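You operate a simulated robot arm through the tools that you are given. There is no shell and no other tool. Be economical: measure what you need, move in short steps, check, and stop when the job is done.

Carry out the task below with a simulated two-armed robot. There is one attempt and no reset: what you move stays moved.

## Task
Pick up the short grey socket pipe with one hand, pass it to the other hand and put it on the bed of the former.
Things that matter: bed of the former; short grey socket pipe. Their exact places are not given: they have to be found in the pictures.

It is judged by the outcome, as a careful person would: the job done as asked, and still so three seconds after it is handed in. It fails if anything else is knocked over, pushed out of place, dropped, spilled or broken.

## Robot
Two 7-joint arms with two-finger parallel grippers on one trunk, on a base that drives. Base frame: it is fixed to the floor where the robot stands at the start and does not move with it; the origin is under the middle of the robot, x ahead of it, y to its left, z up; the surface under the hand at the start is at about z = 80. Lengths are in cm, angles in degrees, forces in N, time in s.
The left shoulder is at the start at [5, 17.7, 115.4], the right one opposite. With the tool pointing down near the work surface each hand reaches from about 20 to 70 cm from the robot's upright axis, wherever it stands, measured 20 degrees to its own side. Places, roughly: bed of the former (57x22 cm) [188, -456, 82]; short grey socket pipe (6x6x18 cm) [60, 10, 90]. Payload 3.43 kg a hand.
The TCP of each hand is the grasp point between the finger pads, 3.4 cm short of the fingertips. In the tool frame z runs along the fingers and y along their closing line. Largest opening 12.8 cm; finger width 2.4, thickness 1.2; the body of the gripper, 4.8 by 13 cm, starts 9.6 cm behind the TCP.
Orientation is that of the tool frame in the base frame, as a unit quaternion [x, y, z, w]. With the fingers straight down and closing along the base's y, the tool's x points along the base's -x, its y along +y and its z along -z.

## Interface
- The arms move only by the tool servo_tool. It takes "left_commands", "right_commands" or both (then of equal length, played together; a hand with none holds still); each is a list of rows, each a list of 3 entries, a list of its own where there are three numbers: the shift along the base's x, y, z in units of 40 mm (1.0 is 40 mm), then the turn, a rotation vector about the base's x, y, z in units of 6 degrees (1.0 is 6 degrees), then the opening, from 0 (shut) to 1 (fully open). In form: [[[tx, ty, tz], [rx, ry, rz], hand], ...]. A call has 1 to 12 rows; each row shifts and turns the commanded pose from where the row before left it. A call with a number of a shift or a turn outside -1 to 1 is refused whole. Each row takes 0.2 s and may step no farther than 5 cm and 8.6 degrees from the row before; otherwise, or with a gripper value out of range, the whole call is refused. A pose out of reach is approached as far as the arm can. The call stops where the force on the tool passes 40 N (or 10 N more than at its start, if that is more) or the arm is blocked; 0.2 s more then pass. Each finger travels about 10.8 cm/s and halts on what it meets, pressing with about 37 N; the grip force reading is that of the motor and also rises with nothing between the fingers. The clock runs only during rows and for 0.2 s after the last one: add rows that do not move to give the fingers time. It gives the time, the measured TCP pose, the force on the tool (base axes), the opening and the grip force at its end, in the units of the frame above (readings bear some noise), with the torque about the TCP (base axes, N m) and any sound that the robot's microphone picked up.
- Cameras (640 x 400 px; columns grow to the right, rows downward): "scene" is now at [15.38, 2.77, 132.34]; the picture's right is [0.33, -0.94, 0.00], its down [-0.50, -0.17, -0.85] and it looks along [0.80, 0.28, -0.53] (base axes); focal length 293 px, centre (320, 200). "left" rides on the left gripper at [7.6, 1.1, -16] in its tool frame; the picture's right is [-0.15, 0.99, 0.00], its down [-0.88, -0.13, -0.46] and it looks along [-0.45, -0.07, 0.89] (tool axes); focal length 234 px, centre (320, 200). "right" rides on the right gripper at [7.6, -1.1, -16] in its tool frame; the picture's right is [0.15, 0.99, 0.00], its down [-0.88, 0.13, -0.46] and it looks along [-0.45, 0.07, 0.89] (tool axes); focal length 234 px, centre (320, 200).
- snapshot(camera): a new picture of that camera. No time passes.
- move_column(by): slides the trunk up (or, below 0, down) by that many cm; the arms and the scene camera ride with it, the base frame stays. It gives what a move gives, with no picture.
- drive_base(legs): drives the robot by 1 to 6 legs, each [ahead, turn to the left] in cm and degrees, along the robot's own axes; the way and the turn of a leg run together, so that a leg with both is an arc; at most 150 cm and 180 degrees a leg. The arms and the cameras ride along, it lands a little off, and it stops where it bumps. It gives what a move gives.
- aim_head(pan, tilt): turns the head with the scene camera to pan (to the left, within 80 degrees either way) and tilt (down, from -29 to 69), counted from straight ahead of the robot. It gives what a move gives.
- point_at(camera, pixels): for up to 12 pixels [column, row] of the newest picture of that camera ("zoom" is the newest enlarged one), the place [x, y, z] in the base frame of the surface seen there, good to about 0.2 cm. No time passes.
- zoom(camera, box): a new picture of the part [left, top, right, bottom] of that camera's present view, enlarged. No time passes.
- job_done(): hands the job in; it is judged then, once.

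Go step by step. Measure first, check grasps and placings, and put right what went wrong. The budget is 80 turns and 62 pictures, counting those below and the enlarged ones. Unless the task says otherwise, let go and move clear before handing in, and close with one line.

The tools are called after "Request:" as name(argument=value, ...) on one line, values as JSON. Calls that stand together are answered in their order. servo_tool: Moves the arms, as the interface text tells. Its arguments: {"type":"object","properties":{"left_commands":{"type":"array"},"right_commands":{"type":"array"}},"required":[]} The other tools are called the same way: move_column (by) slides the trunk up or down; drive_base (legs) drives the base; aim_head (pan, tilt) turns the head that bears the scene camera; snapshot (camera) takes a picture; point_at (camera, pixels) gives the place of the surface under pixels of a picture; zoom (camera, box) takes an enlarged picture of a part of a camera's view; job_done () hands the job in.

At the start:

```text
clock: 0.0
left_position: [44.72, 39.1, 105.93]
left_orientation: [0.0, 1.0, -0.001, 0.0]
left_wrist_force: [-0.2, 0.5, -0.8]
left_ft_torque: [0.04, 0.0, 0.0]
left_width: 12.8
left_grasp_force: 0.0
right_position: [36.58, -6.27, 108.47]
right_orientation: [0.001, 1.0, 0.0, 0.0]
right_wrist_force: [-0.2, -0.3, 0.0]
right_ft_torque: [-0.04, 0.02, 0.01]
right_width: 12.82
right_grasp_force: 0.0
trunk travel left (down, up): [-32.5, 7.6]
robot x, y, heading: [0.14, 0.07, 0.0]
head pan, tilt: [19.2, 32.0]
```

scene: 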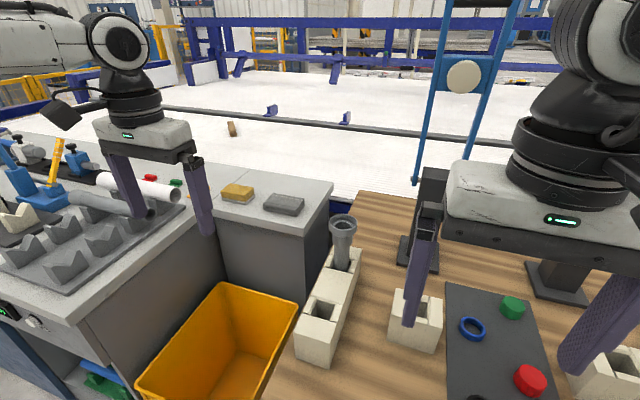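
right: 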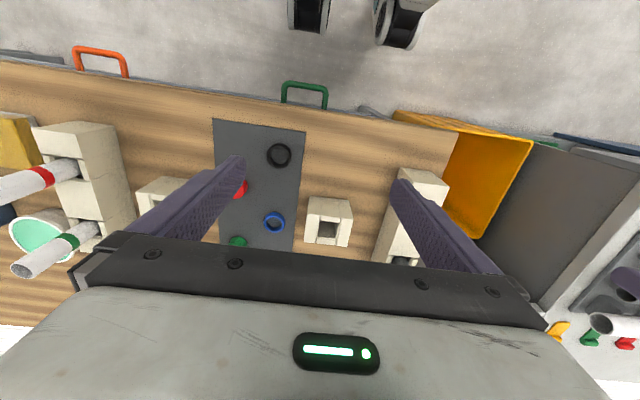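
left: 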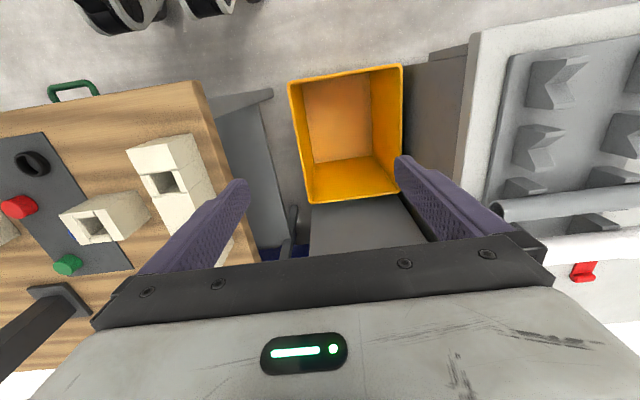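

The grey socket pipe stands in a block at about scene pixel (343,235). I'll enlarge it and measure it.

Request:
zoom(camera="scene", box=[260, 180, 460, 370])

Request:
point_at(camera="scene", pixels=[[343, 217], [330, 222], [356, 222], [343, 228], [342, 265], [345, 250], [320, 330], [345, 275], [415, 315], [385, 215], [322, 345]])

```text
2.11 times, centred on (360, 275) of scene
```

zoom: 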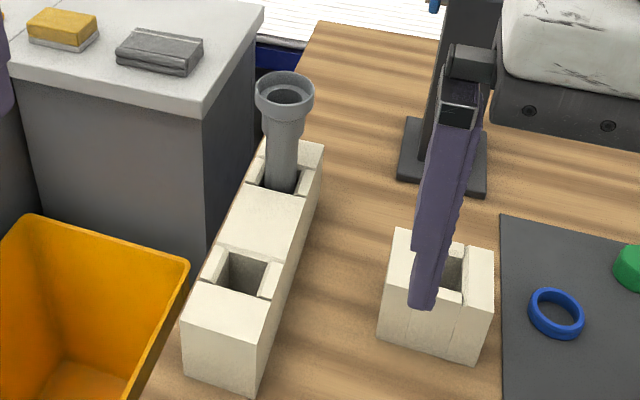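

```text
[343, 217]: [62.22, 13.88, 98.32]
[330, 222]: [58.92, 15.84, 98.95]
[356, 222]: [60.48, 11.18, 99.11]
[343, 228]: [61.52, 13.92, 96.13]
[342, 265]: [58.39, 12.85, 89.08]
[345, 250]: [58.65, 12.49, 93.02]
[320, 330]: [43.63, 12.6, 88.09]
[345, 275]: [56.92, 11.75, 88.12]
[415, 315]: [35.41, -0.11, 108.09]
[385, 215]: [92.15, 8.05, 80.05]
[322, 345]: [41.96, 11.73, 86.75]
```

The socket rim is at about z 99, the axis near (60.2, 13.4), and the block top at 88. I'll move the open left hand above it and check with the wrist camera.

Request:
servo_tool(left_commands=[[[0, 0, 1], [0, 0, 0], 1], [[0.55, -0.91, 0], [0, 0, 0], 1], [[0.55, -0.91, 0], [0, 0, 0], 1], [[0.55, -0.91, 0], [0, 0, 0], 1], [[0.55, -0.91, 0], [0, 0, 0], 1], [[0.55, -0.91, 0], [0, 0, 0], 1], [[0.55, -0.91, 0], [0, 0, 0], 1], [[0.55, -0.91, 0], [0, 0, 0], 0.8], [[0, 0, 0], [0, 0, 0], 0.8]])

Request:
snapshot(camera="left")

Request:
snapshot(camera="scene")

```text
clock: 2.0
left_position: [52.09, 19.98, 107.76]
left_orientation: [-0.001, 1.0, -0.001, 0.0]
left_wrist_force: [-0.4, 0.4, -0.4]
left_ft_torque: [-0.02, 0.0, -0.03]
left_width: 10.25
left_grasp_force: 0.0
left hand out of reach, approached as far as the arm can: row 6, 7, 8
right_position: [36.7, -6.32, 108.44]
right_orientation: [0.002, 1.0, 0.0, 0.001]
right_wrist_force: [0.3, 0.0, 0.3]
right_ft_torque: [-0.02, 0.03, -0.07]
right_width: 12.8
right_grasp_force: 0.0
trunk travel left (down, up): [-32.5, 7.6]
robot x, y, heading: [0.17, -0.05, -0.0]
head pan, tilt: [19.2, 32.0]
```

```text
57 pictures are left
```

left: 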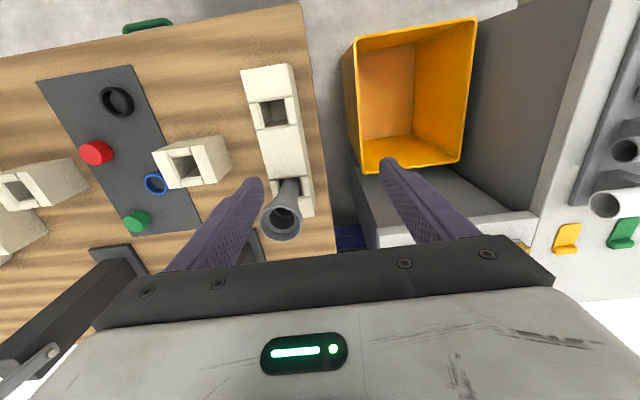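

```text
56 pictures are left
```

scene: 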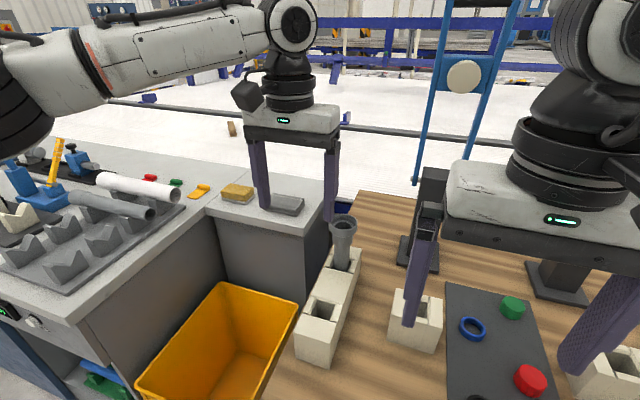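

The left hand stopped short at the edge of its reach. I'll measure the rim and the table edge to see if the base can go ahead a little.

Request:
point_at(camera="left", pixels=[[200, 18], [148, 24], [60, 45], [262, 222], [300, 222], [281, 238], [281, 208], [290, 190], [345, 10], [380, 230], [525, 228]])

Request:
aim_head(pan=0, tilt=65)

Request:
snapshot(camera="scene")

```text
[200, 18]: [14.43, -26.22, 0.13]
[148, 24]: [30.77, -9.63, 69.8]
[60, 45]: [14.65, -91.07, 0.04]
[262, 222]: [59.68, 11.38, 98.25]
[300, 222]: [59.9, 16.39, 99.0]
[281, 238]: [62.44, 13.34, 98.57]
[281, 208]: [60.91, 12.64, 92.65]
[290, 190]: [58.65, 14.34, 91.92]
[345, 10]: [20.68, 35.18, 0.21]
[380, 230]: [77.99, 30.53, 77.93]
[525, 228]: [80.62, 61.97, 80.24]
```

```text
clock: 3.0
left_position: [52.07, 19.92, 107.78]
left_orientation: [0.0, 1.0, -0.001, 0.002]
left_wrist_force: [0.2, -0.5, 0.4]
left_ft_torque: [0.0, -0.02, -0.01]
left_width: 10.25
left_grasp_force: 0.0
right_position: [36.68, -6.27, 108.42]
right_orientation: [0.001, 1.0, 0.0, 0.0]
right_wrist_force: [0.6, 0.1, 0.3]
right_ft_torque: [0.01, -0.03, -0.01]
right_width: 12.8
right_grasp_force: 0.0
trunk travel left (down, up): [-32.5, 7.6]
robot x, y, heading: [0.3, 0.01, 0.2]
head pan, tilt: [0.0, 65.0]
```

```text
55 pictures are left
```

scene: 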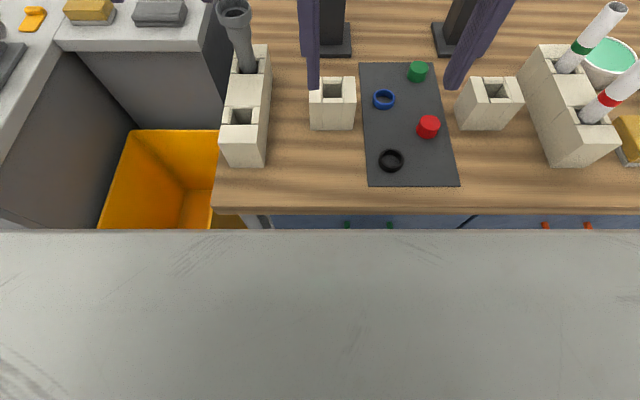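

The table edge is close to the base, so instead of driving I'll raise the trunk to gain reach and approach lower relative to the shoulder.

Request:
move_column(by=7.5)

Request:
servo_tool(left_commands=[[[0, 0, -1], [0, 0, 0], 0.8], [[0, 0, -1], [0, 0, 0], 0.8], [[0.4, -0.55, -0.5], [0, 0, 0], 0.8], [[0.5, -0.35, 0], [0, 0, 0], 0.8], [[0.5, -0.35, 0], [0, 0, 0], 0.8], [[0.5, -0.35, 0], [0, 0, 0], 0.8]])

```text
clock: 4.1
left_position: [52.14, 20.02, 115.26]
left_orientation: [0.0, 1.0, -0.001, 0.001]
left_wrist_force: [0.1, -0.3, 0.0]
left_ft_torque: [0.02, 0.01, 0.01]
left_width: 10.24
left_grasp_force: 0.0
right_position: [36.7, -6.25, 115.85]
right_orientation: [0.001, 1.0, 0.001, 0.0]
right_wrist_force: [0.6, -0.3, 0.4]
right_ft_torque: [0.01, 0.02, 0.01]
right_width: 12.81
right_grasp_force: 0.0
trunk travel left (down, up): [-40.0, 0.1]
robot x, y, heading: [-0.05, 0.17, -0.0]
head pan, tilt: [0.0, 65.0]
```

```text
clock: 5.5
left_position: [52.66, 19.98, 106.41]
left_orientation: [0.0, 1.0, -0.002, 0.002]
left_wrist_force: [-0.4, -0.2, 0.0]
left_ft_torque: [-0.02, -0.02, 0.0]
left_width: 10.25
left_grasp_force: 0.1
left hand out of reach, approached as far as the arm can: row 3, 4, 5, 6
right_position: [36.72, -6.22, 115.91]
right_orientation: [0.002, 1.0, 0.0, -0.001]
right_wrist_force: [0.0, -0.4, -0.4]
right_ft_torque: [-0.02, -0.01, 0.0]
right_width: 12.8
right_grasp_force: 0.1
trunk travel left (down, up): [-40.0, 0.1]
robot x, y, heading: [-0.35, -0.17, -0.1]
head pan, tilt: [0.0, 65.0]
```

Still blocked around (52.7, 20). I'll try lower first: step down to about z 101, then ahead.

Request:
servo_tool(left_commands=[[[0, 0, -0.7], [0, 0, 0], 0.8], [[0, 0, -0.7], [0, 0, 0], 0.8], [[0.5, 0, 0], [0, 0, 0], 0.8]])

Request:
aim_head(pan=35, tilt=25)

Request:
snapshot(camera="scene")

```text
clock: 6.3
left_position: [52.71, 21.31, 101.27]
left_orientation: [0.001, 1.0, -0.001, 0.003]
left_wrist_force: [0.0, 0.3, 0.0]
left_ft_torque: [0.02, 0.03, 0.02]
left_width: 10.23
left_grasp_force: 0.1
left hand out of reach, approached as far as the arm can: row 1, 2, 3
right_position: [36.81, -6.29, 116.04]
right_orientation: [0.001, 1.0, -0.001, 0.0]
right_wrist_force: [-0.1, 0.4, 1.3]
right_ft_torque: [-0.02, 0.01, -0.01]
right_width: 12.81
right_grasp_force: 0.0
trunk travel left (down, up): [-40.0, 0.1]
robot x, y, heading: [-0.02, 0.1, -0.2]
head pan, tilt: [0.0, 65.0]
```

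```text
clock: 7.4
left_position: [52.81, 21.36, 101.3]
left_orientation: [0.0, 1.0, -0.002, 0.003]
left_wrist_force: [-0.5, -0.2, 0.5]
left_ft_torque: [-0.01, 0.01, -0.02]
left_width: 10.25
left_grasp_force: 0.0
right_position: [36.67, -6.43, 115.98]
right_orientation: [0.002, 1.0, 0.0, 0.0]
right_wrist_force: [0.1, 0.3, 0.0]
right_ft_torque: [0.02, 0.01, 0.0]
right_width: 12.78
right_grasp_force: 0.0
trunk travel left (down, up): [-40.0, 0.1]
robot x, y, heading: [-0.04, 0.11, -0.1]
head pan, tilt: [35.0, 25.0]
```

```text
54 pictures are left
```

scene: 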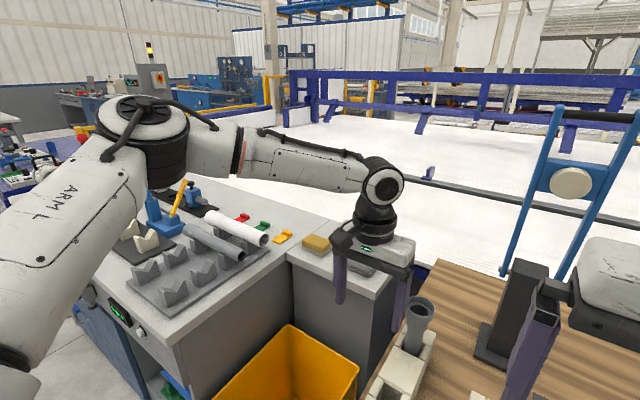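

The elbow is still well bent, so this is a joint limit rather than the arm's length. The pipe is round, so I'll turn the hand (yaw −24°) and move on.

Request:
servo_tool(left_commands=[[[0, 0, 0.5], [0, 0, -1], 0.8], [[0, 0, 0.5], [0, 0, -1], 0.8], [[0, 0, 0], [0, 0, -1], 0.8], [[0, 0, 0], [0, 0, -1], 0.8], [[0.45, -0.5, 0], [0, 0, 0], 0.8], [[0.45, -0.5, 0], [0, 0, 0], 0.8], [[0.45, -0.5, 0], [0, 0, 0], 0.8], [[0.45, -0.5, 0], [0, 0, 0], 0.8]])

```text
clock: 9.2
left_position: [52.66, 20.1, 106.19]
left_orientation: [0.207, 0.978, -0.002, 0.003]
left_wrist_force: [0.1, -0.6, 0.0]
left_ft_torque: [0.03, 0.0, -0.02]
left_width: 10.23
left_grasp_force: 0.1
left hand out of reach, approached as far as the arm can: row 5, 6, 7, 8
right_position: [36.58, -6.32, 116.01]
right_orientation: [0.001, 1.0, 0.0, 0.0]
right_wrist_force: [-0.4, 0.2, 0.3]
right_ft_torque: [-0.01, 0.01, -0.01]
right_width: 12.79
right_grasp_force: 0.0
trunk travel left (down, up): [-40.0, 0.1]
robot x, y, heading: [-0.09, 0.29, 0.2]
head pan, tilt: [35.0, 25.0]
```

Turning did not help; the limit is radial from the shoulder (about 48 cm). I'll check how much room there is between the base and the table before moving the base.

Request:
aim_head(pan=0, tilt=69)

Request:
snapshot(camera="scene")

Request:
point_at(camera="scene", pixels=[[320, 205], [320, 185], [320, 190], [320, 195], [320, 300], [100, 300], [560, 300], [320, 390], [180, 160], [255, 190], [600, 190], [40, 150]])

```text
clock: 10.3
left_position: [52.76, 19.98, 106.22]
left_orientation: [0.208, 0.978, -0.002, 0.002]
left_wrist_force: [0.1, 0.0, 0.0]
left_ft_torque: [-0.02, 0.01, -0.01]
left_width: 10.23
left_grasp_force: 0.1
right_position: [36.88, -6.35, 115.95]
right_orientation: [0.0, 1.0, 0.0, 0.001]
right_wrist_force: [-0.1, -0.6, -0.4]
right_ft_torque: [-0.02, -0.01, -0.04]
right_width: 12.78
right_grasp_force: 0.0
trunk travel left (down, up): [-40.0, 0.1]
robot x, y, heading: [-0.1, -0.2, 0.3]
head pan, tilt: [0.0, 68.8]
```

```text
53 pictures are left
```

scene: 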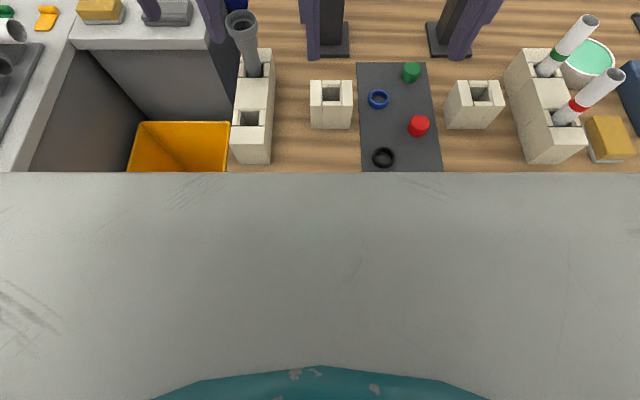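

```text
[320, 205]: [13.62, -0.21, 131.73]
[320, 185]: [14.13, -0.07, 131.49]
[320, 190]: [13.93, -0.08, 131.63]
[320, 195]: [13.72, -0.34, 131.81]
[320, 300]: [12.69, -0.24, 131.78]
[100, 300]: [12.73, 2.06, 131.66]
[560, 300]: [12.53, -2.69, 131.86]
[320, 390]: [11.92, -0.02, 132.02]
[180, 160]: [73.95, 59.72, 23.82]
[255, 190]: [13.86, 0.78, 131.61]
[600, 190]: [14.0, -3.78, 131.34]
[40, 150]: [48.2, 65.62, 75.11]
```

The head blocks that view, but the right wrist camera sees the front wheels and the table edge. I'll measure there.

Request:
snapshot(camera="right")

Request:
point_at(camera="right", pixels=[[310, 10], [310, 25], [400, 20], [400, 40], [305, 90], [100, 60], [360, 70], [230, 108], [480, 130], [460, 120], [530, 140], [30, 60]])

```text
52 pictures are left
```

right: 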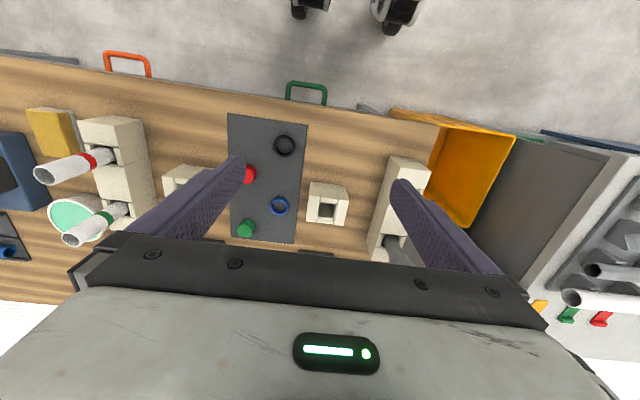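

```text
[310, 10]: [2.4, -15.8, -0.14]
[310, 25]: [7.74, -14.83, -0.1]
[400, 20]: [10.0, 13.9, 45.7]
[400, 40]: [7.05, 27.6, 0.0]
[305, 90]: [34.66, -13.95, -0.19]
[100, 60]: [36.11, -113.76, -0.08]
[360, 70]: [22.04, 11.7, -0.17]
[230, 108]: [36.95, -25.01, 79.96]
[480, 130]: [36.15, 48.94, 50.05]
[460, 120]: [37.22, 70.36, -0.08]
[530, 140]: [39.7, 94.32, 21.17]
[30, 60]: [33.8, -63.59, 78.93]
```

Floor is clear from x≈12 to the table handle at x≈31, so driving ahead 9 cm is safe. The fingertips, at about z 102.8, pass above the pipe (99).

Request:
drive_base(legs=[[9, 0]])

Request:
snapshot(camera="left")

```text
clock: 11.4
left_position: [61.72, 19.9, 106.23]
left_orientation: [0.208, 0.978, -0.002, 0.001]
left_wrist_force: [0.2, -0.7, 0.4]
left_ft_torque: [-0.01, 0.02, 0.01]
left_width: 10.23
left_grasp_force: 0.1
right_position: [45.81, -6.46, 115.94]
right_orientation: [0.001, 1.0, 0.0, 0.001]
right_wrist_force: [0.1, 0.6, -0.2]
right_ft_torque: [-0.03, 0.07, 0.03]
right_width: 12.79
right_grasp_force: 0.0
trunk travel left (down, up): [-40.0, 0.1]
robot x, y, heading: [8.56, 0.08, -0.1]
head pan, tilt: [0.0, 68.8]
```

```text
51 pictures are left
```

left: 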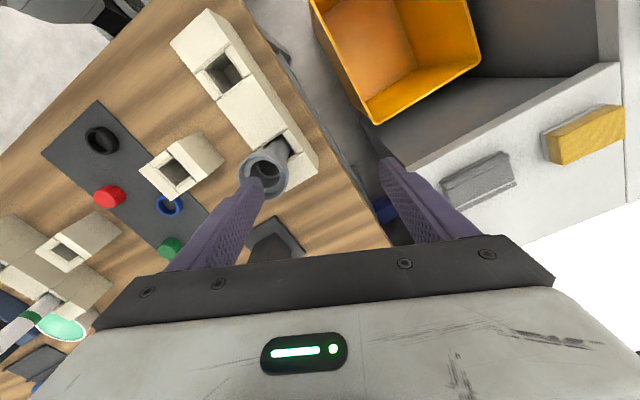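

The hand is at (61.7, 19.9) and the pipe axis is near (60.0, 13.6). I'll centre over it, undo the yaw and check before going down.

Request:
servo_tool(left_commands=[[[-0.14, -0.5, 0], [0, 0, 1], 0.8], [[-0.14, -0.5, 0], [0, 0, 1], 0.8], [[-0.14, -0.5, 0], [0, 0, 1], 0.8], [[0, -0.08, 0], [0, 0, 1], 0.8], [[0, 0, 0], [0, 0, 0], 0.8]])

Request:
snapshot(camera="left")

Request:
point_at(camera="left", pixels=[[298, 215], [330, 215], [314, 205], [314, 228], [314, 190]])

```text
clock: 12.6
left_position: [57.86, 16.18, 106.57]
left_orientation: [0.0, 1.0, -0.002, 0.003]
left_wrist_force: [-1.1, -0.1, -0.1]
left_ft_torque: [-0.02, 0.06, -0.01]
left_width: 10.24
left_grasp_force: 0.0
left hand out of reach, approached as far as the arm can: row 1, 2, 3
right_position: [45.64, -6.37, 115.98]
right_orientation: [0.001, 1.0, 0.0, 0.0]
right_wrist_force: [0.2, -0.8, 0.4]
right_ft_torque: [0.02, 0.0, -0.01]
right_width: 12.81
right_grasp_force: 0.0
trunk travel left (down, up): [-40.0, 0.1]
robot x, y, heading: [8.88, 0.09, -0.1]
head pan, tilt: [0.0, 68.8]
```

```text
50 pictures are left
```

left: 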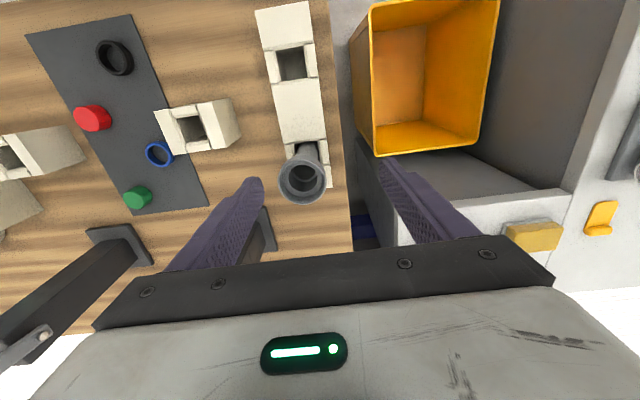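

```text
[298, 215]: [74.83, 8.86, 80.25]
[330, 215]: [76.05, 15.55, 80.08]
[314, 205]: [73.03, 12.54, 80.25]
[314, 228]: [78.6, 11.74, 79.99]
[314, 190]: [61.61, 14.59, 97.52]
```

The limit is about reaching inward. Turning the base 10° to the right puts the pipe further to the left hand's own side; the tips clear the pipe by about 4 cm.

Request:
drive_base(legs=[[0, -10]])

Request:
servo_tool(left_commands=[[[0, 0.5, 0], [0, 0, 0], 0.8], [[0, 0.5, 0], [0, 0, 0], 0.8], [[0, 0, 0], [0, 0, 0], 0.8]])

Request:
snapshot(camera="left")

```text
clock: 13.7
left_position: [59.94, 7.18, 106.63]
left_orientation: [0.088, 0.996, -0.002, 0.003]
left_wrist_force: [0.6, -0.2, 1.1]
left_ft_torque: [0.04, 0.02, -0.01]
left_width: 10.24
left_grasp_force: 0.1
right_position: [44.01, -12.78, 115.95]
right_orientation: [0.089, 0.996, 0.001, 0.0]
right_wrist_force: [-0.7, -0.3, -0.8]
right_ft_torque: [0.02, -0.03, -0.01]
right_width: 12.81
right_grasp_force: 0.1
trunk travel left (down, up): [-40.0, 0.1]
robot x, y, heading: [9.02, 0.02, -10.3]
head pan, tilt: [0.0, 68.8]
```

```text
clock: 14.5
left_position: [59.89, 11.45, 106.61]
left_orientation: [0.089, 0.996, -0.001, 0.002]
left_wrist_force: [-0.6, 0.4, -0.2]
left_ft_torque: [0.01, 0.02, 0.0]
left_width: 10.24
left_grasp_force: 0.0
right_position: [44.03, -12.68, 115.92]
right_orientation: [0.088, 0.996, 0.0, 0.0]
right_wrist_force: [1.4, -0.1, -0.2]
right_ft_torque: [-0.01, -0.02, 0.0]
right_width: 12.8
right_grasp_force: 0.0
trunk travel left (down, up): [-40.0, 0.1]
robot x, y, heading: [8.9, -0.3, -10.1]
head pan, tilt: [0.0, 68.8]
```

```text
49 pictures are left
```

left: 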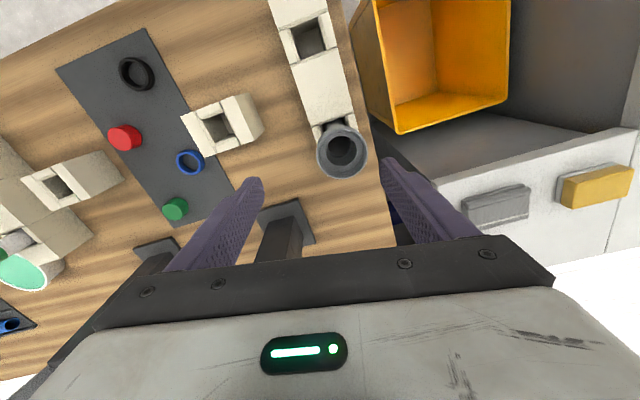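

Now the hand moves freely. I'll measure the rim to find its centre.

Request:
point_at(camera="left", pixels=[[321, 150], [362, 150], [341, 172], [341, 134], [324, 160], [358, 162], [340, 150], [280, 240]])

```text
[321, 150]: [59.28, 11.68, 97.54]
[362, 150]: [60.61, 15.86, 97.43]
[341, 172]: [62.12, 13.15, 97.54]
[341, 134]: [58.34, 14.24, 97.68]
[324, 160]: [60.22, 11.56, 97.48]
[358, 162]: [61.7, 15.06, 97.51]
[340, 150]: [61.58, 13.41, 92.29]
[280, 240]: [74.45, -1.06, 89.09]
```

Rim centre is (60.1, 13.7), top about z 97.6. I'll shift +0.2/+2.25, go down to z≈95, then close.

Request:
servo_tool(left_commands=[[[0.05, 0.56, 0], [0, 0, 0], 0.8], [[0, 0, 0], [0, 0, 0], 0.8], [[0, 0, -0.7], [0, 0, 0], 0.8], [[0, 0, -0.7], [0, 0, 0], 0.8], [[0, 0, -0.7], [0, 0, 0], 0.8], [[0, 0, -0.7], [0, 0, 0], 0.8], [[0, 0, 0], [0, 0, 0], 0.8]])

Request:
snapshot(camera="left")

```text
clock: 16.1
left_position: [59.97, 13.57, 95.33]
left_orientation: [0.088, 0.996, -0.003, 0.003]
left_wrist_force: [0.3, 0.4, -0.3]
left_ft_torque: [-0.01, -0.01, 0.01]
left_width: 10.23
left_grasp_force: 0.1
right_position: [43.99, -12.71, 115.89]
right_orientation: [0.089, 0.996, 0.0, 0.0]
right_wrist_force: [-0.1, -0.6, -0.4]
right_ft_torque: [0.01, 0.04, 0.01]
right_width: 12.8
right_grasp_force: 0.1
trunk travel left (down, up): [-40.0, 0.1]
robot x, y, heading: [8.87, -0.15, -10.0]
head pan, tilt: [0.0, 68.8]
```

```text
48 pictures are left
```

left: 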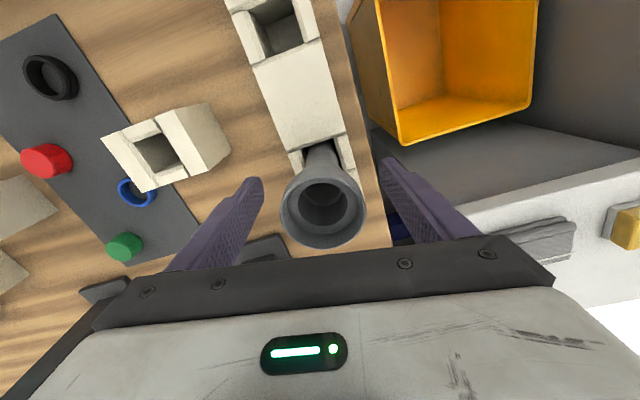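

The socket is centred between the fingers. Closing.

Request:
servo_tool(left_commands=[[[0, 0, 0], [0, 0, 0], 0.5], [[0, 0, 0], [0, 0, 0], 0.2], [[0, 0, 0], [0, 0, 0], 0], [[0, 0, 0], [0, 0, 0], 0]])

```text
clock: 17.1
left_position: [59.97, 13.54, 95.33]
left_orientation: [0.088, 0.996, -0.002, 0.002]
left_wrist_force: [-0.3, -0.1, -0.6]
left_ft_torque: [-0.02, 0.0, -0.01]
left_width: 5.58
left_grasp_force: 36.9
right_position: [44.06, -12.68, 115.97]
right_orientation: [0.089, 0.996, 0.0, 0.0]
right_wrist_force: [0.3, -0.6, -0.2]
right_ft_torque: [0.01, 0.01, 0.0]
right_width: 12.81
right_grasp_force: 0.0
trunk travel left (down, up): [-40.0, 0.1]
robot x, y, heading: [8.98, -0.18, -10.1]
head pan, tilt: [0.0, 68.8]
```

Gripped at 5.6 cm width, 37 N. Lifting straight up about 16 cm, watching the reach.

Request:
servo_tool(left_commands=[[[0, 0, 0.5], [0, 0, 0], 0], [[0, 0, 0.8], [0, 0, 0], 0], [[0, 0, 0.8], [0, 0, 0], 0], [[0, 0, 0.8], [0, 0, 0], 0], [[-0.3, 0.2, 0.6], [0, 0, 0], 0], [[-0.5, 0.4, 0.4], [0, 0, 0], 0], [[0, 0, 0], [0, 0, 0], 0]])

Request:
aim_head(pan=10, tilt=35)

Request:
snapshot(camera="scene")

```text
clock: 18.7
left_position: [56.89, 16.01, 111.03]
left_orientation: [0.088, 0.996, -0.002, 0.002]
left_wrist_force: [-0.5, 0.0, -1.4]
left_ft_torque: [0.02, -0.01, 0.02]
left_width: 5.6
left_grasp_force: 36.7
right_position: [44.01, -12.73, 115.97]
right_orientation: [0.089, 0.996, 0.0, 0.001]
right_wrist_force: [0.9, -0.3, -0.3]
right_ft_torque: [0.03, -0.01, -0.02]
right_width: 12.84
right_grasp_force: 0.1
trunk travel left (down, up): [-40.0, 0.1]
robot x, y, heading: [9.21, 0.12, -10.2]
head pan, tilt: [0.0, 68.8]
```

```text
clock: 19.7
left_position: [56.92, 15.87, 111.04]
left_orientation: [0.087, 0.996, -0.002, 0.002]
left_wrist_force: [-0.6, -0.1, -0.4]
left_ft_torque: [0.01, -0.01, -0.03]
left_width: 5.59
left_grasp_force: 36.8
right_position: [44.03, -12.59, 115.96]
right_orientation: [0.089, 0.996, 0.0, 0.0]
right_wrist_force: [-0.1, 0.7, -0.5]
right_ft_torque: [0.01, 0.02, 0.01]
right_width: 12.81
right_grasp_force: 0.1
trunk travel left (down, up): [-40.0, 0.1]
robot x, y, heading: [8.92, -0.29, -9.9]
head pan, tilt: [10.0, 35.0]
```

```text
47 pictures are left
```

scene: 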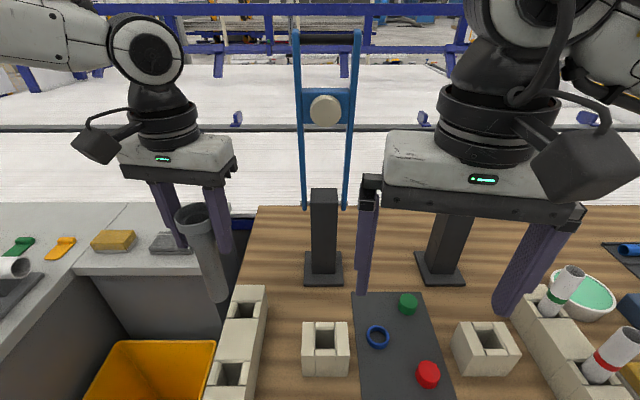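

The pipe is out and held straight. I'll back off 9 cm along the same way to gain room over the table edge, then turn the left hand so the pipe lies across, and turn the right hand for a top grip.

Request:
drive_base(legs=[[-9, 0]])

Request:
servo_tool(left_commands=[[[-0.131, 0.023, 0], [-0.985, 0.174, 0], 0], [[-0.131, 0.023, 0], [-0.985, 0.174, 0], 0], [[-0.131, 0.023, 0], [-0.985, 0.174, 0], 0], [[-0.131, 0.023, 0], [-0.985, 0.174, 0], 0], [[-0.131, 0.023, 0], [-0.985, 0.174, 0], 0], [[-0.131, 0.023, 0], [-0.985, 0.174, 0], 0], [[-0.131, 0.023, 0], [-0.985, 0.174, 0], 0], [[-0.131, 0.023, 0], [-0.985, 0.174, 0], 0], [[-0.131, 0.023, 0], [-0.985, 0.174, 0], 0], [[-0.131, 0.023, 0], [-0.985, 0.174, 0], 0], [[-0.131, 0.023, 0], [-0.985, 0.174, 0], 0], [[-0.131, 0.023, 0], [-0.985, 0.174, 0], 0]], right_commands=[[[-0.03, -0.16, 0], [0, 0, 1], 1], [[-0.03, -0.16, 0], [0, 0, 1], 1], [[-0.03, -0.16, 0], [0, 0, 1], 1], [[-0.03, -0.16, 0], [0, 0, 1], 1], [[-0.03, -0.16, 0], [0, 0, 1], 1], [[-0.03, -0.16, 0], [0, 0, 1], 1], [[-0.03, -0.16, 0], [0, 0, 1], 1], [[-0.03, -0.16, 0], [0, 0, 1], 1], [[-0.03, -0.16, 0], [0, 0, 1], 1], [[-0.03, -0.16, 0], [0, 0, 1], 1], [[-0.03, -0.16, 0], [0, 0, 1], 1], [[-0.03, -0.16, 0], [0, 0, 1], 1]])

Request:
snapshot(camera="scene")

```text
clock: 20.8
left_position: [48.03, 17.59, 111.02]
left_orientation: [0.088, 0.996, -0.002, 0.003]
left_wrist_force: [-0.2, -0.5, -0.1]
left_ft_torque: [-0.02, -0.03, 0.03]
left_width: 5.55
left_grasp_force: 36.8
right_position: [35.21, -11.09, 115.88]
right_orientation: [0.089, 0.996, 0.0, -0.001]
right_wrist_force: [-0.8, 0.6, 0.1]
right_ft_torque: [-0.03, -0.03, 0.03]
right_width: 12.8
right_grasp_force: 0.0
trunk travel left (down, up): [-40.0, 0.1]
robot x, y, heading: [0.52, 1.51, -10.1]
head pan, tilt: [10.0, 35.0]
```

```text
clock: 23.4
left_position: [41.72, 18.65, 111.03]
left_orientation: [0.069, 0.805, -0.588, -0.048]
left_wrist_force: [1.0, 0.1, -0.6]
left_ft_torque: [0.07, -0.02, -0.02]
left_width: 6.16
left_grasp_force: 37.2
right_position: [33.77, -18.74, 115.85]
right_orientation: [-0.514, 0.858, 0.0, 0.0]
right_wrist_force: [-0.5, 0.1, -0.5]
right_ft_torque: [0.02, 0.02, -0.02]
right_width: 12.8
right_grasp_force: 0.1
trunk travel left (down, up): [-40.0, 0.1]
robot x, y, heading: [0.13, 1.44, -10.0]
head pan, tilt: [10.0, 35.0]
```

```text
46 pictures are left
```

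scene: 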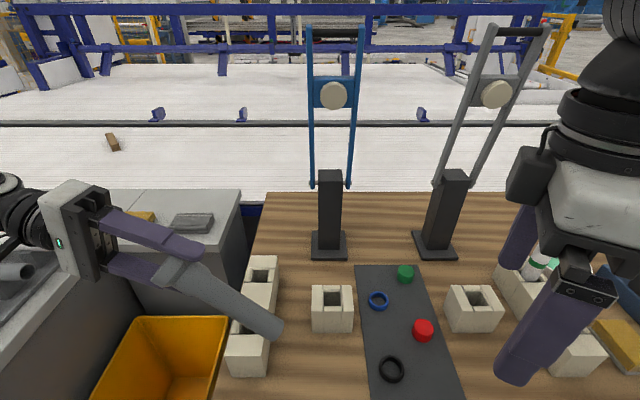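

The grip holds, though the pipe sits slightly askew (width 6.2). I'll finish the last 18° of turn, then measure the pipe's line.

Request:
servo_tool(left_commands=[[[0, 0, 0], [-0.985, 0.174, 0], 0], [[0, 0, 0], [-0.985, 0.174, 0], 0], [[0, 0, 0], [-0.985, 0.174, 0], 0], [[0, 0, 0], [0, 0, 0], 0]], right_commands=[[[0, 0, 0], [0, 0, 1], 1], [[0, 0, 0], [0, 0, 1], 1], [[0, 0, 0], [0, 0, 1], 1], [[0, 0, 0], [0, 0, 0], 1]])

Request:
zoom(camera="scene", box=[0, 150, 320, 350])

```text
clock: 24.4
left_position: [36.17, 20.12, 111.85]
left_orientation: [0.059, 0.726, -0.682, -0.056]
left_wrist_force: [-0.5, 0.1, -1.9]
left_ft_torque: [0.03, -0.03, 0.01]
left_width: 6.14
left_grasp_force: 37.5
left hand out of reach, approached as far as the arm can: row 1, 2
right_position: [28.88, -14.76, 115.31]
right_orientation: [-0.641, 0.767, 0.001, 0.0]
right_wrist_force: [-0.2, 0.3, 0.0]
right_ft_torque: [0.04, 0.0, -0.01]
right_width: 12.79
right_grasp_force: 0.0
right hand out of reach, approached as far as the arm can: row 1, 2, 3
trunk travel left (down, up): [-40.0, 0.1]
robot x, y, heading: [0.44, 1.67, -10.2]
head pan, tilt: [10.0, 35.0]
```

```text
2.00 times, centred on (160, 250) of scene
```

zoom: 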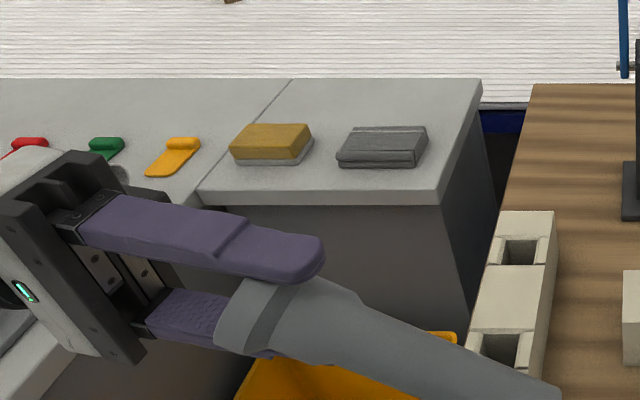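

Both hands are turned. Now I'll measure the pipe's line in the enlarged picture and take a view of the whole.

Request:
point_at(camera="zoom", pixels=[[240, 320], [300, 315], [340, 330], [400, 345], [450, 365], [500, 385], [545, 390], [200, 230], [300, 255]])

Request:
aim_head(pan=20, tilt=50)

Request:
snapshot(camera="scene")

```text
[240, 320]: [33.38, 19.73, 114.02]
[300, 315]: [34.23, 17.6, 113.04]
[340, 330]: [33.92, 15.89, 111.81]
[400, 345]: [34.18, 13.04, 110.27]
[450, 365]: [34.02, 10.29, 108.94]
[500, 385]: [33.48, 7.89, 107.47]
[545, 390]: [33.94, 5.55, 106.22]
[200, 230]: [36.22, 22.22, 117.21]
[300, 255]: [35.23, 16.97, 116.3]
```

```text
clock: 25.1
left_position: [36.18, 20.15, 111.81]
left_orientation: [0.059, 0.726, -0.683, -0.055]
left_wrist_force: [0.2, 0.8, 0.3]
left_ft_torque: [0.04, -0.01, 0.01]
left_width: 6.13
left_grasp_force: 37.1
right_position: [28.91, -14.8, 115.31]
right_orientation: [-0.641, 0.768, 0.0, 0.0]
right_wrist_force: [-0.4, 0.1, 0.7]
right_ft_torque: [0.01, 0.0, 0.02]
right_width: 12.8
right_grasp_force: 0.0
trunk travel left (down, up): [-40.0, 0.1]
robot x, y, heading: [-0.16, 1.57, -10.0]
head pan, tilt: [20.0, 50.0]
```

```text
44 pictures are left
```

scene: 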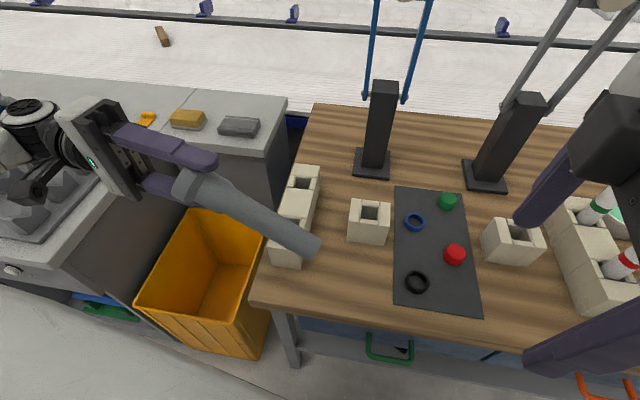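

The pipe is held, drooping about 28°, with its axis near (35, 9, 106.6). I'll bring the open right hand (closing fore-aft) so the tube enters between its fingers.

Request:
servo_tool(right_commands=[[[0.3, 0, -0.55], [0, 0, 0], 1], [[0.3, 0, -0.55], [0, 0, 0], 1], [[0.3, 0.3, -0.55], [0, 0, 0], 1], [[0.3, 0.3, -0.55], [0, 0, 0], 1], [[0.3, 0.7, 0], [0, 0, 0], 1], [[0, 0.8, 0], [0, 0, 0], 1], [[0, 0.8, 0], [0, 0, 0], 1], [[0, 0, 0], [0, 0, 0], 1]])

Request:
snapshot(camera="scene")

Request:
snapshot(camera="right")

```text
clock: 26.9
left_position: [36.26, 20.15, 111.85]
left_orientation: [0.06, 0.726, -0.683, -0.056]
left_wrist_force: [-0.5, 0.7, 0.2]
left_ft_torque: [0.07, 0.0, -0.05]
left_width: 6.11
left_grasp_force: 36.6
right_position: [31.65, -3.26, 109.04]
right_orientation: [-0.642, 0.767, 0.0, -0.001]
right_wrist_force: [0.0, -0.1, 0.1]
right_ft_torque: [0.0, -0.02, -0.02]
right_width: 12.81
right_grasp_force: 0.1
right hand out of reach, approached as far as the arm can: row 1, 2, 3, 4
trunk travel left (down, up): [-40.0, 0.1]
robot x, y, heading: [0.29, 1.47, -10.1]
head pan, tilt: [20.0, 50.0]
```

```text
43 pictures are left
```

scene: 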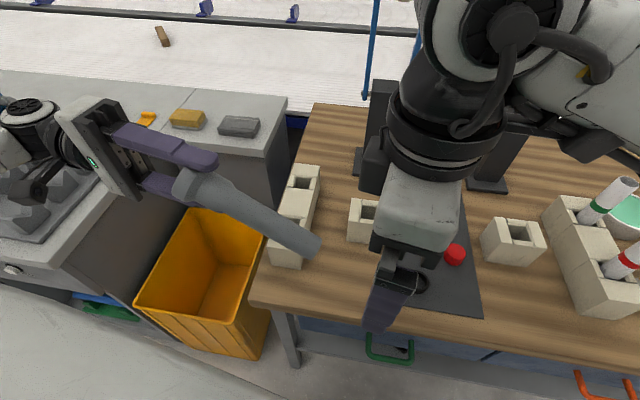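

```text
42 pictures are left
```

right: 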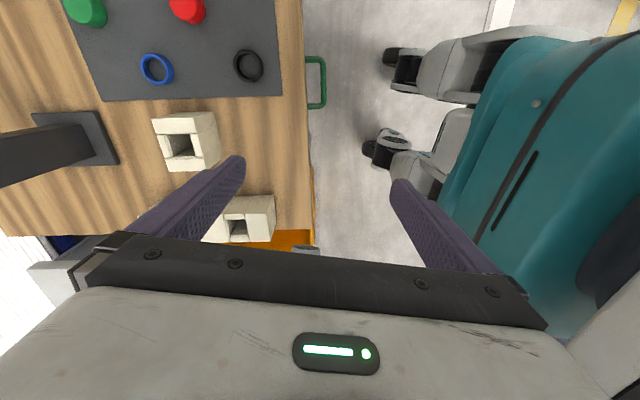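

The tube tip is ahead of the gap between the right fingers. I'll align to x≈35, z≈106.6 and slide along y onto the tube.

Request:
servo_tool(right_commands=[[[0.42, 0, -0.3], [0, 0, 0], 1], [[0.43, 0, -0.3], [0, 0, 0], 1], [[0, 0.7, 0], [0, 0, 0], 1], [[0, 0.8, 0], [0, 0, 0], 1], [[0, 0.8, 0], [0, 0, 0], 1], [[0, 0.8, 0], [0, 0, 0], 1], [[0, 0, 0], [0, 0, 0], 1]])

Request:
snapshot(camera="scene")

Request:
snapshot(camera="right")

```text
clock: 28.5
left_position: [36.15, 20.03, 111.9]
left_orientation: [0.059, 0.726, -0.683, -0.055]
left_wrist_force: [0.4, 0.0, -0.8]
left_ft_torque: [0.07, -0.02, -0.01]
left_width: 6.08
left_grasp_force: 36.7
right_position: [33.24, 9.1, 107.87]
right_orientation: [-0.641, 0.767, 0.0, 0.0]
right_wrist_force: [-0.5, -0.4, 0.3]
right_ft_torque: [0.03, 0.03, -0.01]
right_width: 12.79
right_grasp_force: 0.0
right hand out of reach, approached as far as the arm can: row 2
trunk travel left (down, up): [-40.0, 0.1]
robot x, y, heading: [0.05, 1.58, -10.0]
head pan, tilt: [20.0, 50.0]
```

```text
41 pictures are left
```

scene: 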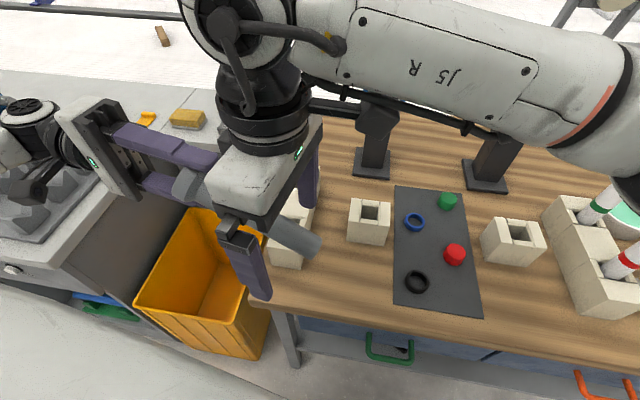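

```text
40 pictures are left
```

right: 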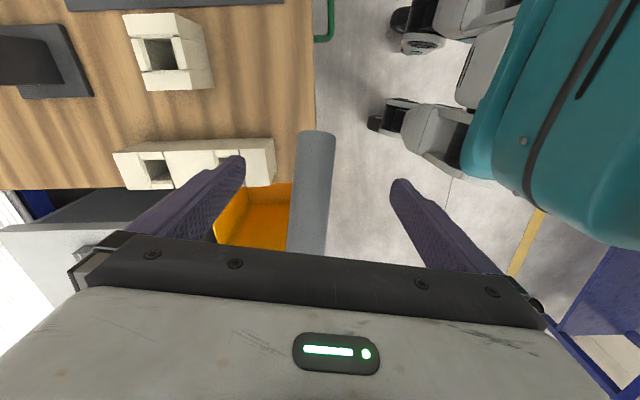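

The tube is between the right fingers near the centre. I'll measure it to centre precisely before closing.

Request:
point_at(camera="right", pixels=[[302, 160], [333, 160], [318, 140], [316, 180], [312, 220], [293, 220], [327, 220]])

```text
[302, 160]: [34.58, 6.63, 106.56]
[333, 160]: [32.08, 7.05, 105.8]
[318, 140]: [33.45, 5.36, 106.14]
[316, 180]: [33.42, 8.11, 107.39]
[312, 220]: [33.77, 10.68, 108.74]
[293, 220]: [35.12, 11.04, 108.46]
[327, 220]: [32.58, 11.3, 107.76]
```

Tube axis is at x≈33.6, z≈106 here; I'll nudge +0.35 in x and 1.6 down, then close the right hand.

Request:
servo_tool(right_commands=[[[0.09, 0, -0.4], [0, 0, 0], 1], [[0, 0, 0], [0, 0, 0], 1], [[0, 0, 0], [0, 0, 0], 0.7], [[0, 0, 0], [0, 0, 0], 0.4], [[0, 0, 0], [0, 0, 0], 0.2], [[0, 0, 0], [0, 0, 0], 0], [[0, 0, 0], [0, 0, 0], 0]])

Request:
snapshot(camera="right")

```text
clock: 30.1
left_position: [36.12, 20.18, 111.74]
left_orientation: [0.061, 0.726, -0.682, -0.057]
left_wrist_force: [-8.5, 3.1, -0.3]
left_ft_torque: [0.9, 0.59, -1.18]
left_width: 6.09
left_grasp_force: 36.5
right_position: [33.78, 8.91, 106.25]
right_orientation: [-0.641, 0.768, -0.002, 0.001]
right_wrist_force: [7.9, -2.9, -1.3]
right_ft_torque: [-0.75, -0.08, 0.21]
right_width: 3.05
right_grasp_force: 37.1
trunk travel left (down, up): [-40.0, 0.1]
robot x, y, heading: [0.49, 1.5, -10.0]
head pan, tilt: [20.0, 50.0]
```

```text
39 pictures are left
```

right: 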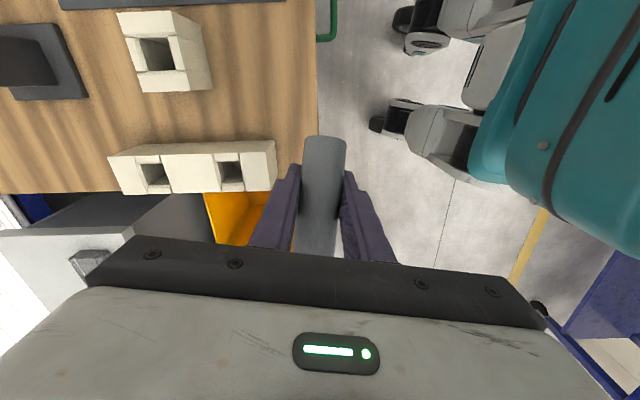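

The right hand has the tube (3.05 cm, 37 N). Opening the left hand fully and drawing it back along its fingers.

Request:
servo_tool(left_commands=[[[0, 0, 0], [0, 0, 0], 0.6], [[0, 0, 0], [0, 0, 0], 0.8], [[0, 0, 0], [0, 0, 0], 0.9], [[0.06, 0.35, 0], [0, 0, 0], 0.9], [[0.06, 0.35, 0], [0, 0, 0], 0.9], [[0.12, 0.7, 0], [0, 0, 0], 0.9], [[0.12, 0.7, 0], [0, 0, 0], 0.9], [[0, 0, 0], [0, 0, 0], 0.9]])

Request:
snapshot(camera="scene")

Request:
snapshot(camera="right")

```text
clock: 31.9
left_position: [37.58, 28.52, 111.77]
left_orientation: [0.061, 0.725, -0.683, -0.056]
left_wrist_force: [0.7, -0.6, 0.0]
left_ft_torque: [0.02, -0.01, 0.0]
left_width: 11.53
left_grasp_force: 0.1
right_position: [33.65, 9.01, 106.18]
right_orientation: [-0.642, 0.767, 0.0, -0.001]
right_wrist_force: [-0.1, 0.8, 0.2]
right_ft_torque: [-0.02, 0.03, 0.0]
right_width: 3.0
right_grasp_force: 37.1
trunk travel left (down, up): [-40.0, 0.1]
robot x, y, heading: [0.24, 1.87, -10.2]
head pan, tilt: [20.0, 50.0]
```

```text
38 pictures are left
```

scene: 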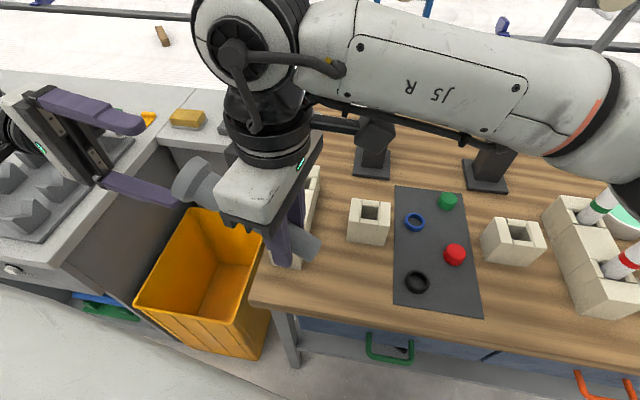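

```text
37 pictures are left
```

right: 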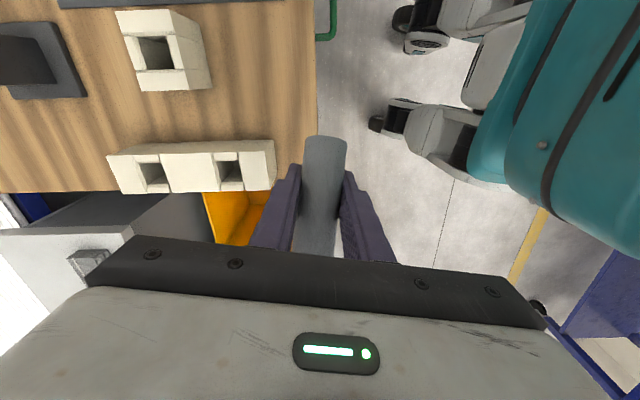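

The right hand alone holds the pipe now. I'll look toward the former and the way there.

Request:
aim_head(pan=-60, tilt=12)

Request:
snapshot(camera="scene")

```text
clock: 33.5
left_position: [37.54, 28.55, 111.86]
left_orientation: [0.061, 0.726, -0.683, -0.055]
left_wrist_force: [-0.2, 0.4, 0.8]
left_ft_torque: [-0.02, 0.02, 0.02]
left_width: 11.53
left_grasp_force: 0.0
right_position: [33.72, 8.99, 106.22]
right_orientation: [-0.641, 0.767, 0.0, 0.0]
right_wrist_force: [-0.3, -0.1, 1.3]
right_ft_torque: [-0.02, 0.01, 0.01]
right_width: 3.02
right_grasp_force: 37.3
trunk travel left (down, up): [-40.0, 0.1]
robot x, y, heading: [0.22, 1.42, -10.1]
head pan, tilt: [-60.0, 12.0]
```

```text
36 pictures are left
```

scene: 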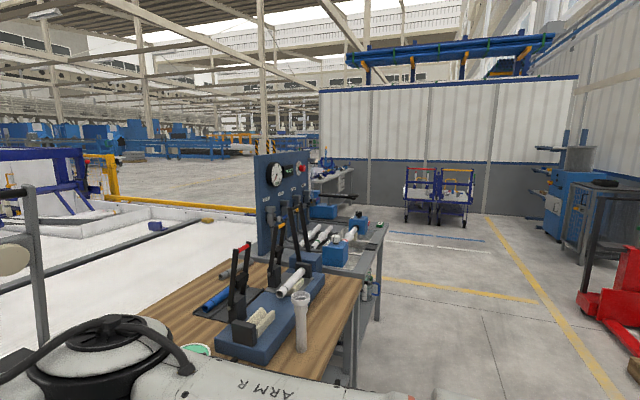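

The former should appear near pixel (310–345,180), behind the gauge panel. I'll enlarge that area and measure the aisle.

Request:
zoom(camera="scene", box=[250, 130, 410, 230])

Request:
point_at(camera="scene", pixels=[[330, 215], [325, 178], [345, 170], [350, 205], [355, 290], [380, 235], [378, 300], [365, 330], [405, 215], [440, 225], [600, 250], [590, 320]])

```text
4.00 times, centred on (330, 180) of scene
```

zoom: 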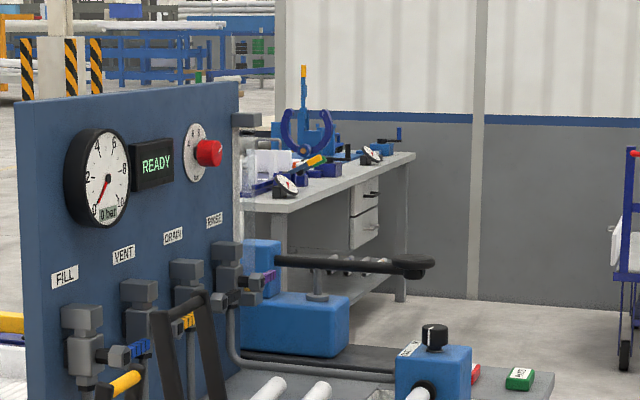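

```text
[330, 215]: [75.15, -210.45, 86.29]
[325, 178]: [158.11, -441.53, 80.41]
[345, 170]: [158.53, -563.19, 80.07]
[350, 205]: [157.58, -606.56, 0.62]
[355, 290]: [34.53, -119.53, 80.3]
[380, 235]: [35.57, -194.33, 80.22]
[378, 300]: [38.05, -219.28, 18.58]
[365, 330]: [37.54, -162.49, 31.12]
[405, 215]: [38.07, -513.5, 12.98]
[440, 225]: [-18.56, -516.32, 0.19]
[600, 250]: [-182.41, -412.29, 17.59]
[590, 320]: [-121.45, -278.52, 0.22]
```

The former's bench has its front edge at x≈158, y −420…−565; the aisle runs at x<35. First I'll check the rear-right before backing off.

Request:
aim_head(pan=-80, tilt=35)

Request:
snapshot(camera="scene")

```text
clock: 34.3
left_position: [37.57, 28.59, 111.86]
left_orientation: [0.06, 0.725, -0.683, -0.056]
left_wrist_force: [0.0, 0.9, -0.2]
left_ft_torque: [0.0, -0.02, -0.02]
left_width: 11.54
left_grasp_force: 0.2
right_position: [33.68, 9.13, 106.23]
right_orientation: [-0.641, 0.767, 0.0, 0.0]
right_wrist_force: [0.5, 0.5, -0.1]
right_ft_torque: [-0.01, 0.03, -0.01]
right_width: 3.02
right_grasp_force: 36.9
trunk travel left (down, up): [-40.0, 0.1]
robot x, y, heading: [0.14, 1.61, -10.3]
head pan, tilt: [-80.0, 35.0]
```

```text
34 pictures are left
```

scene: 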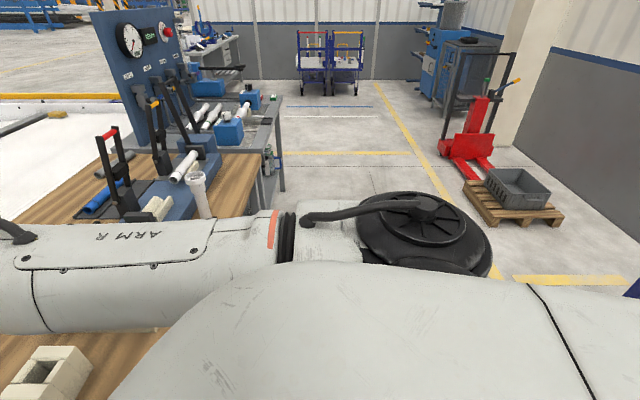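

The aisle to the right is wide and clear. Backing off 28 cm, then turning right 40° and looking again.

Request:
drive_base(legs=[[-28, 0], [0, -40]])

Request:
aim_head(pan=-40, tilt=25)

Request:
snapshot(camera="scene")

```text
clock: 38.1
left_position: [18.71, 3.37, 111.78]
left_orientation: [0.302, 0.663, -0.624, -0.284]
left_wrist_force: [-0.8, 0.7, 0.4]
left_ft_torque: [-0.01, 0.01, 0.0]
left_width: 11.55
left_grasp_force: 0.0
right_position: [3.34, -9.17, 106.17]
right_orientation: [-0.343, 0.939, -0.001, 0.0]
right_wrist_force: [0.1, -0.5, -0.4]
right_ft_torque: [-0.01, -0.01, 0.0]
right_width: 2.99
right_grasp_force: 37.4
trunk travel left (down, up): [-40.0, 0.1]
robot x, y, heading: [-27.52, 6.1, -49.6]
head pan, tilt: [-80.0, 35.0]
```

```text
clock: 39.2
left_position: [18.9, 3.5, 111.91]
left_orientation: [0.303, 0.662, -0.624, -0.284]
left_wrist_force: [-0.1, 0.3, -0.4]
left_ft_torque: [0.01, 0.0, -0.01]
left_width: 11.5
left_grasp_force: 0.1
right_position: [3.39, -9.16, 106.29]
right_orientation: [-0.343, 0.939, 0.0, 0.0]
right_wrist_force: [-0.2, 0.7, -0.8]
right_ft_torque: [-0.03, 0.0, 0.01]
right_width: 3.0
right_grasp_force: 36.9
trunk travel left (down, up): [-40.0, 0.1]
robot x, y, heading: [-27.24, 6.36, -49.5]
head pan, tilt: [-40.0, 25.0]
```

```text
33 pictures are left
```

scene: 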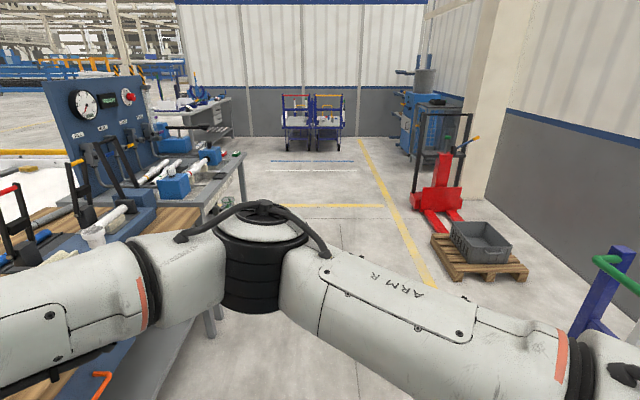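

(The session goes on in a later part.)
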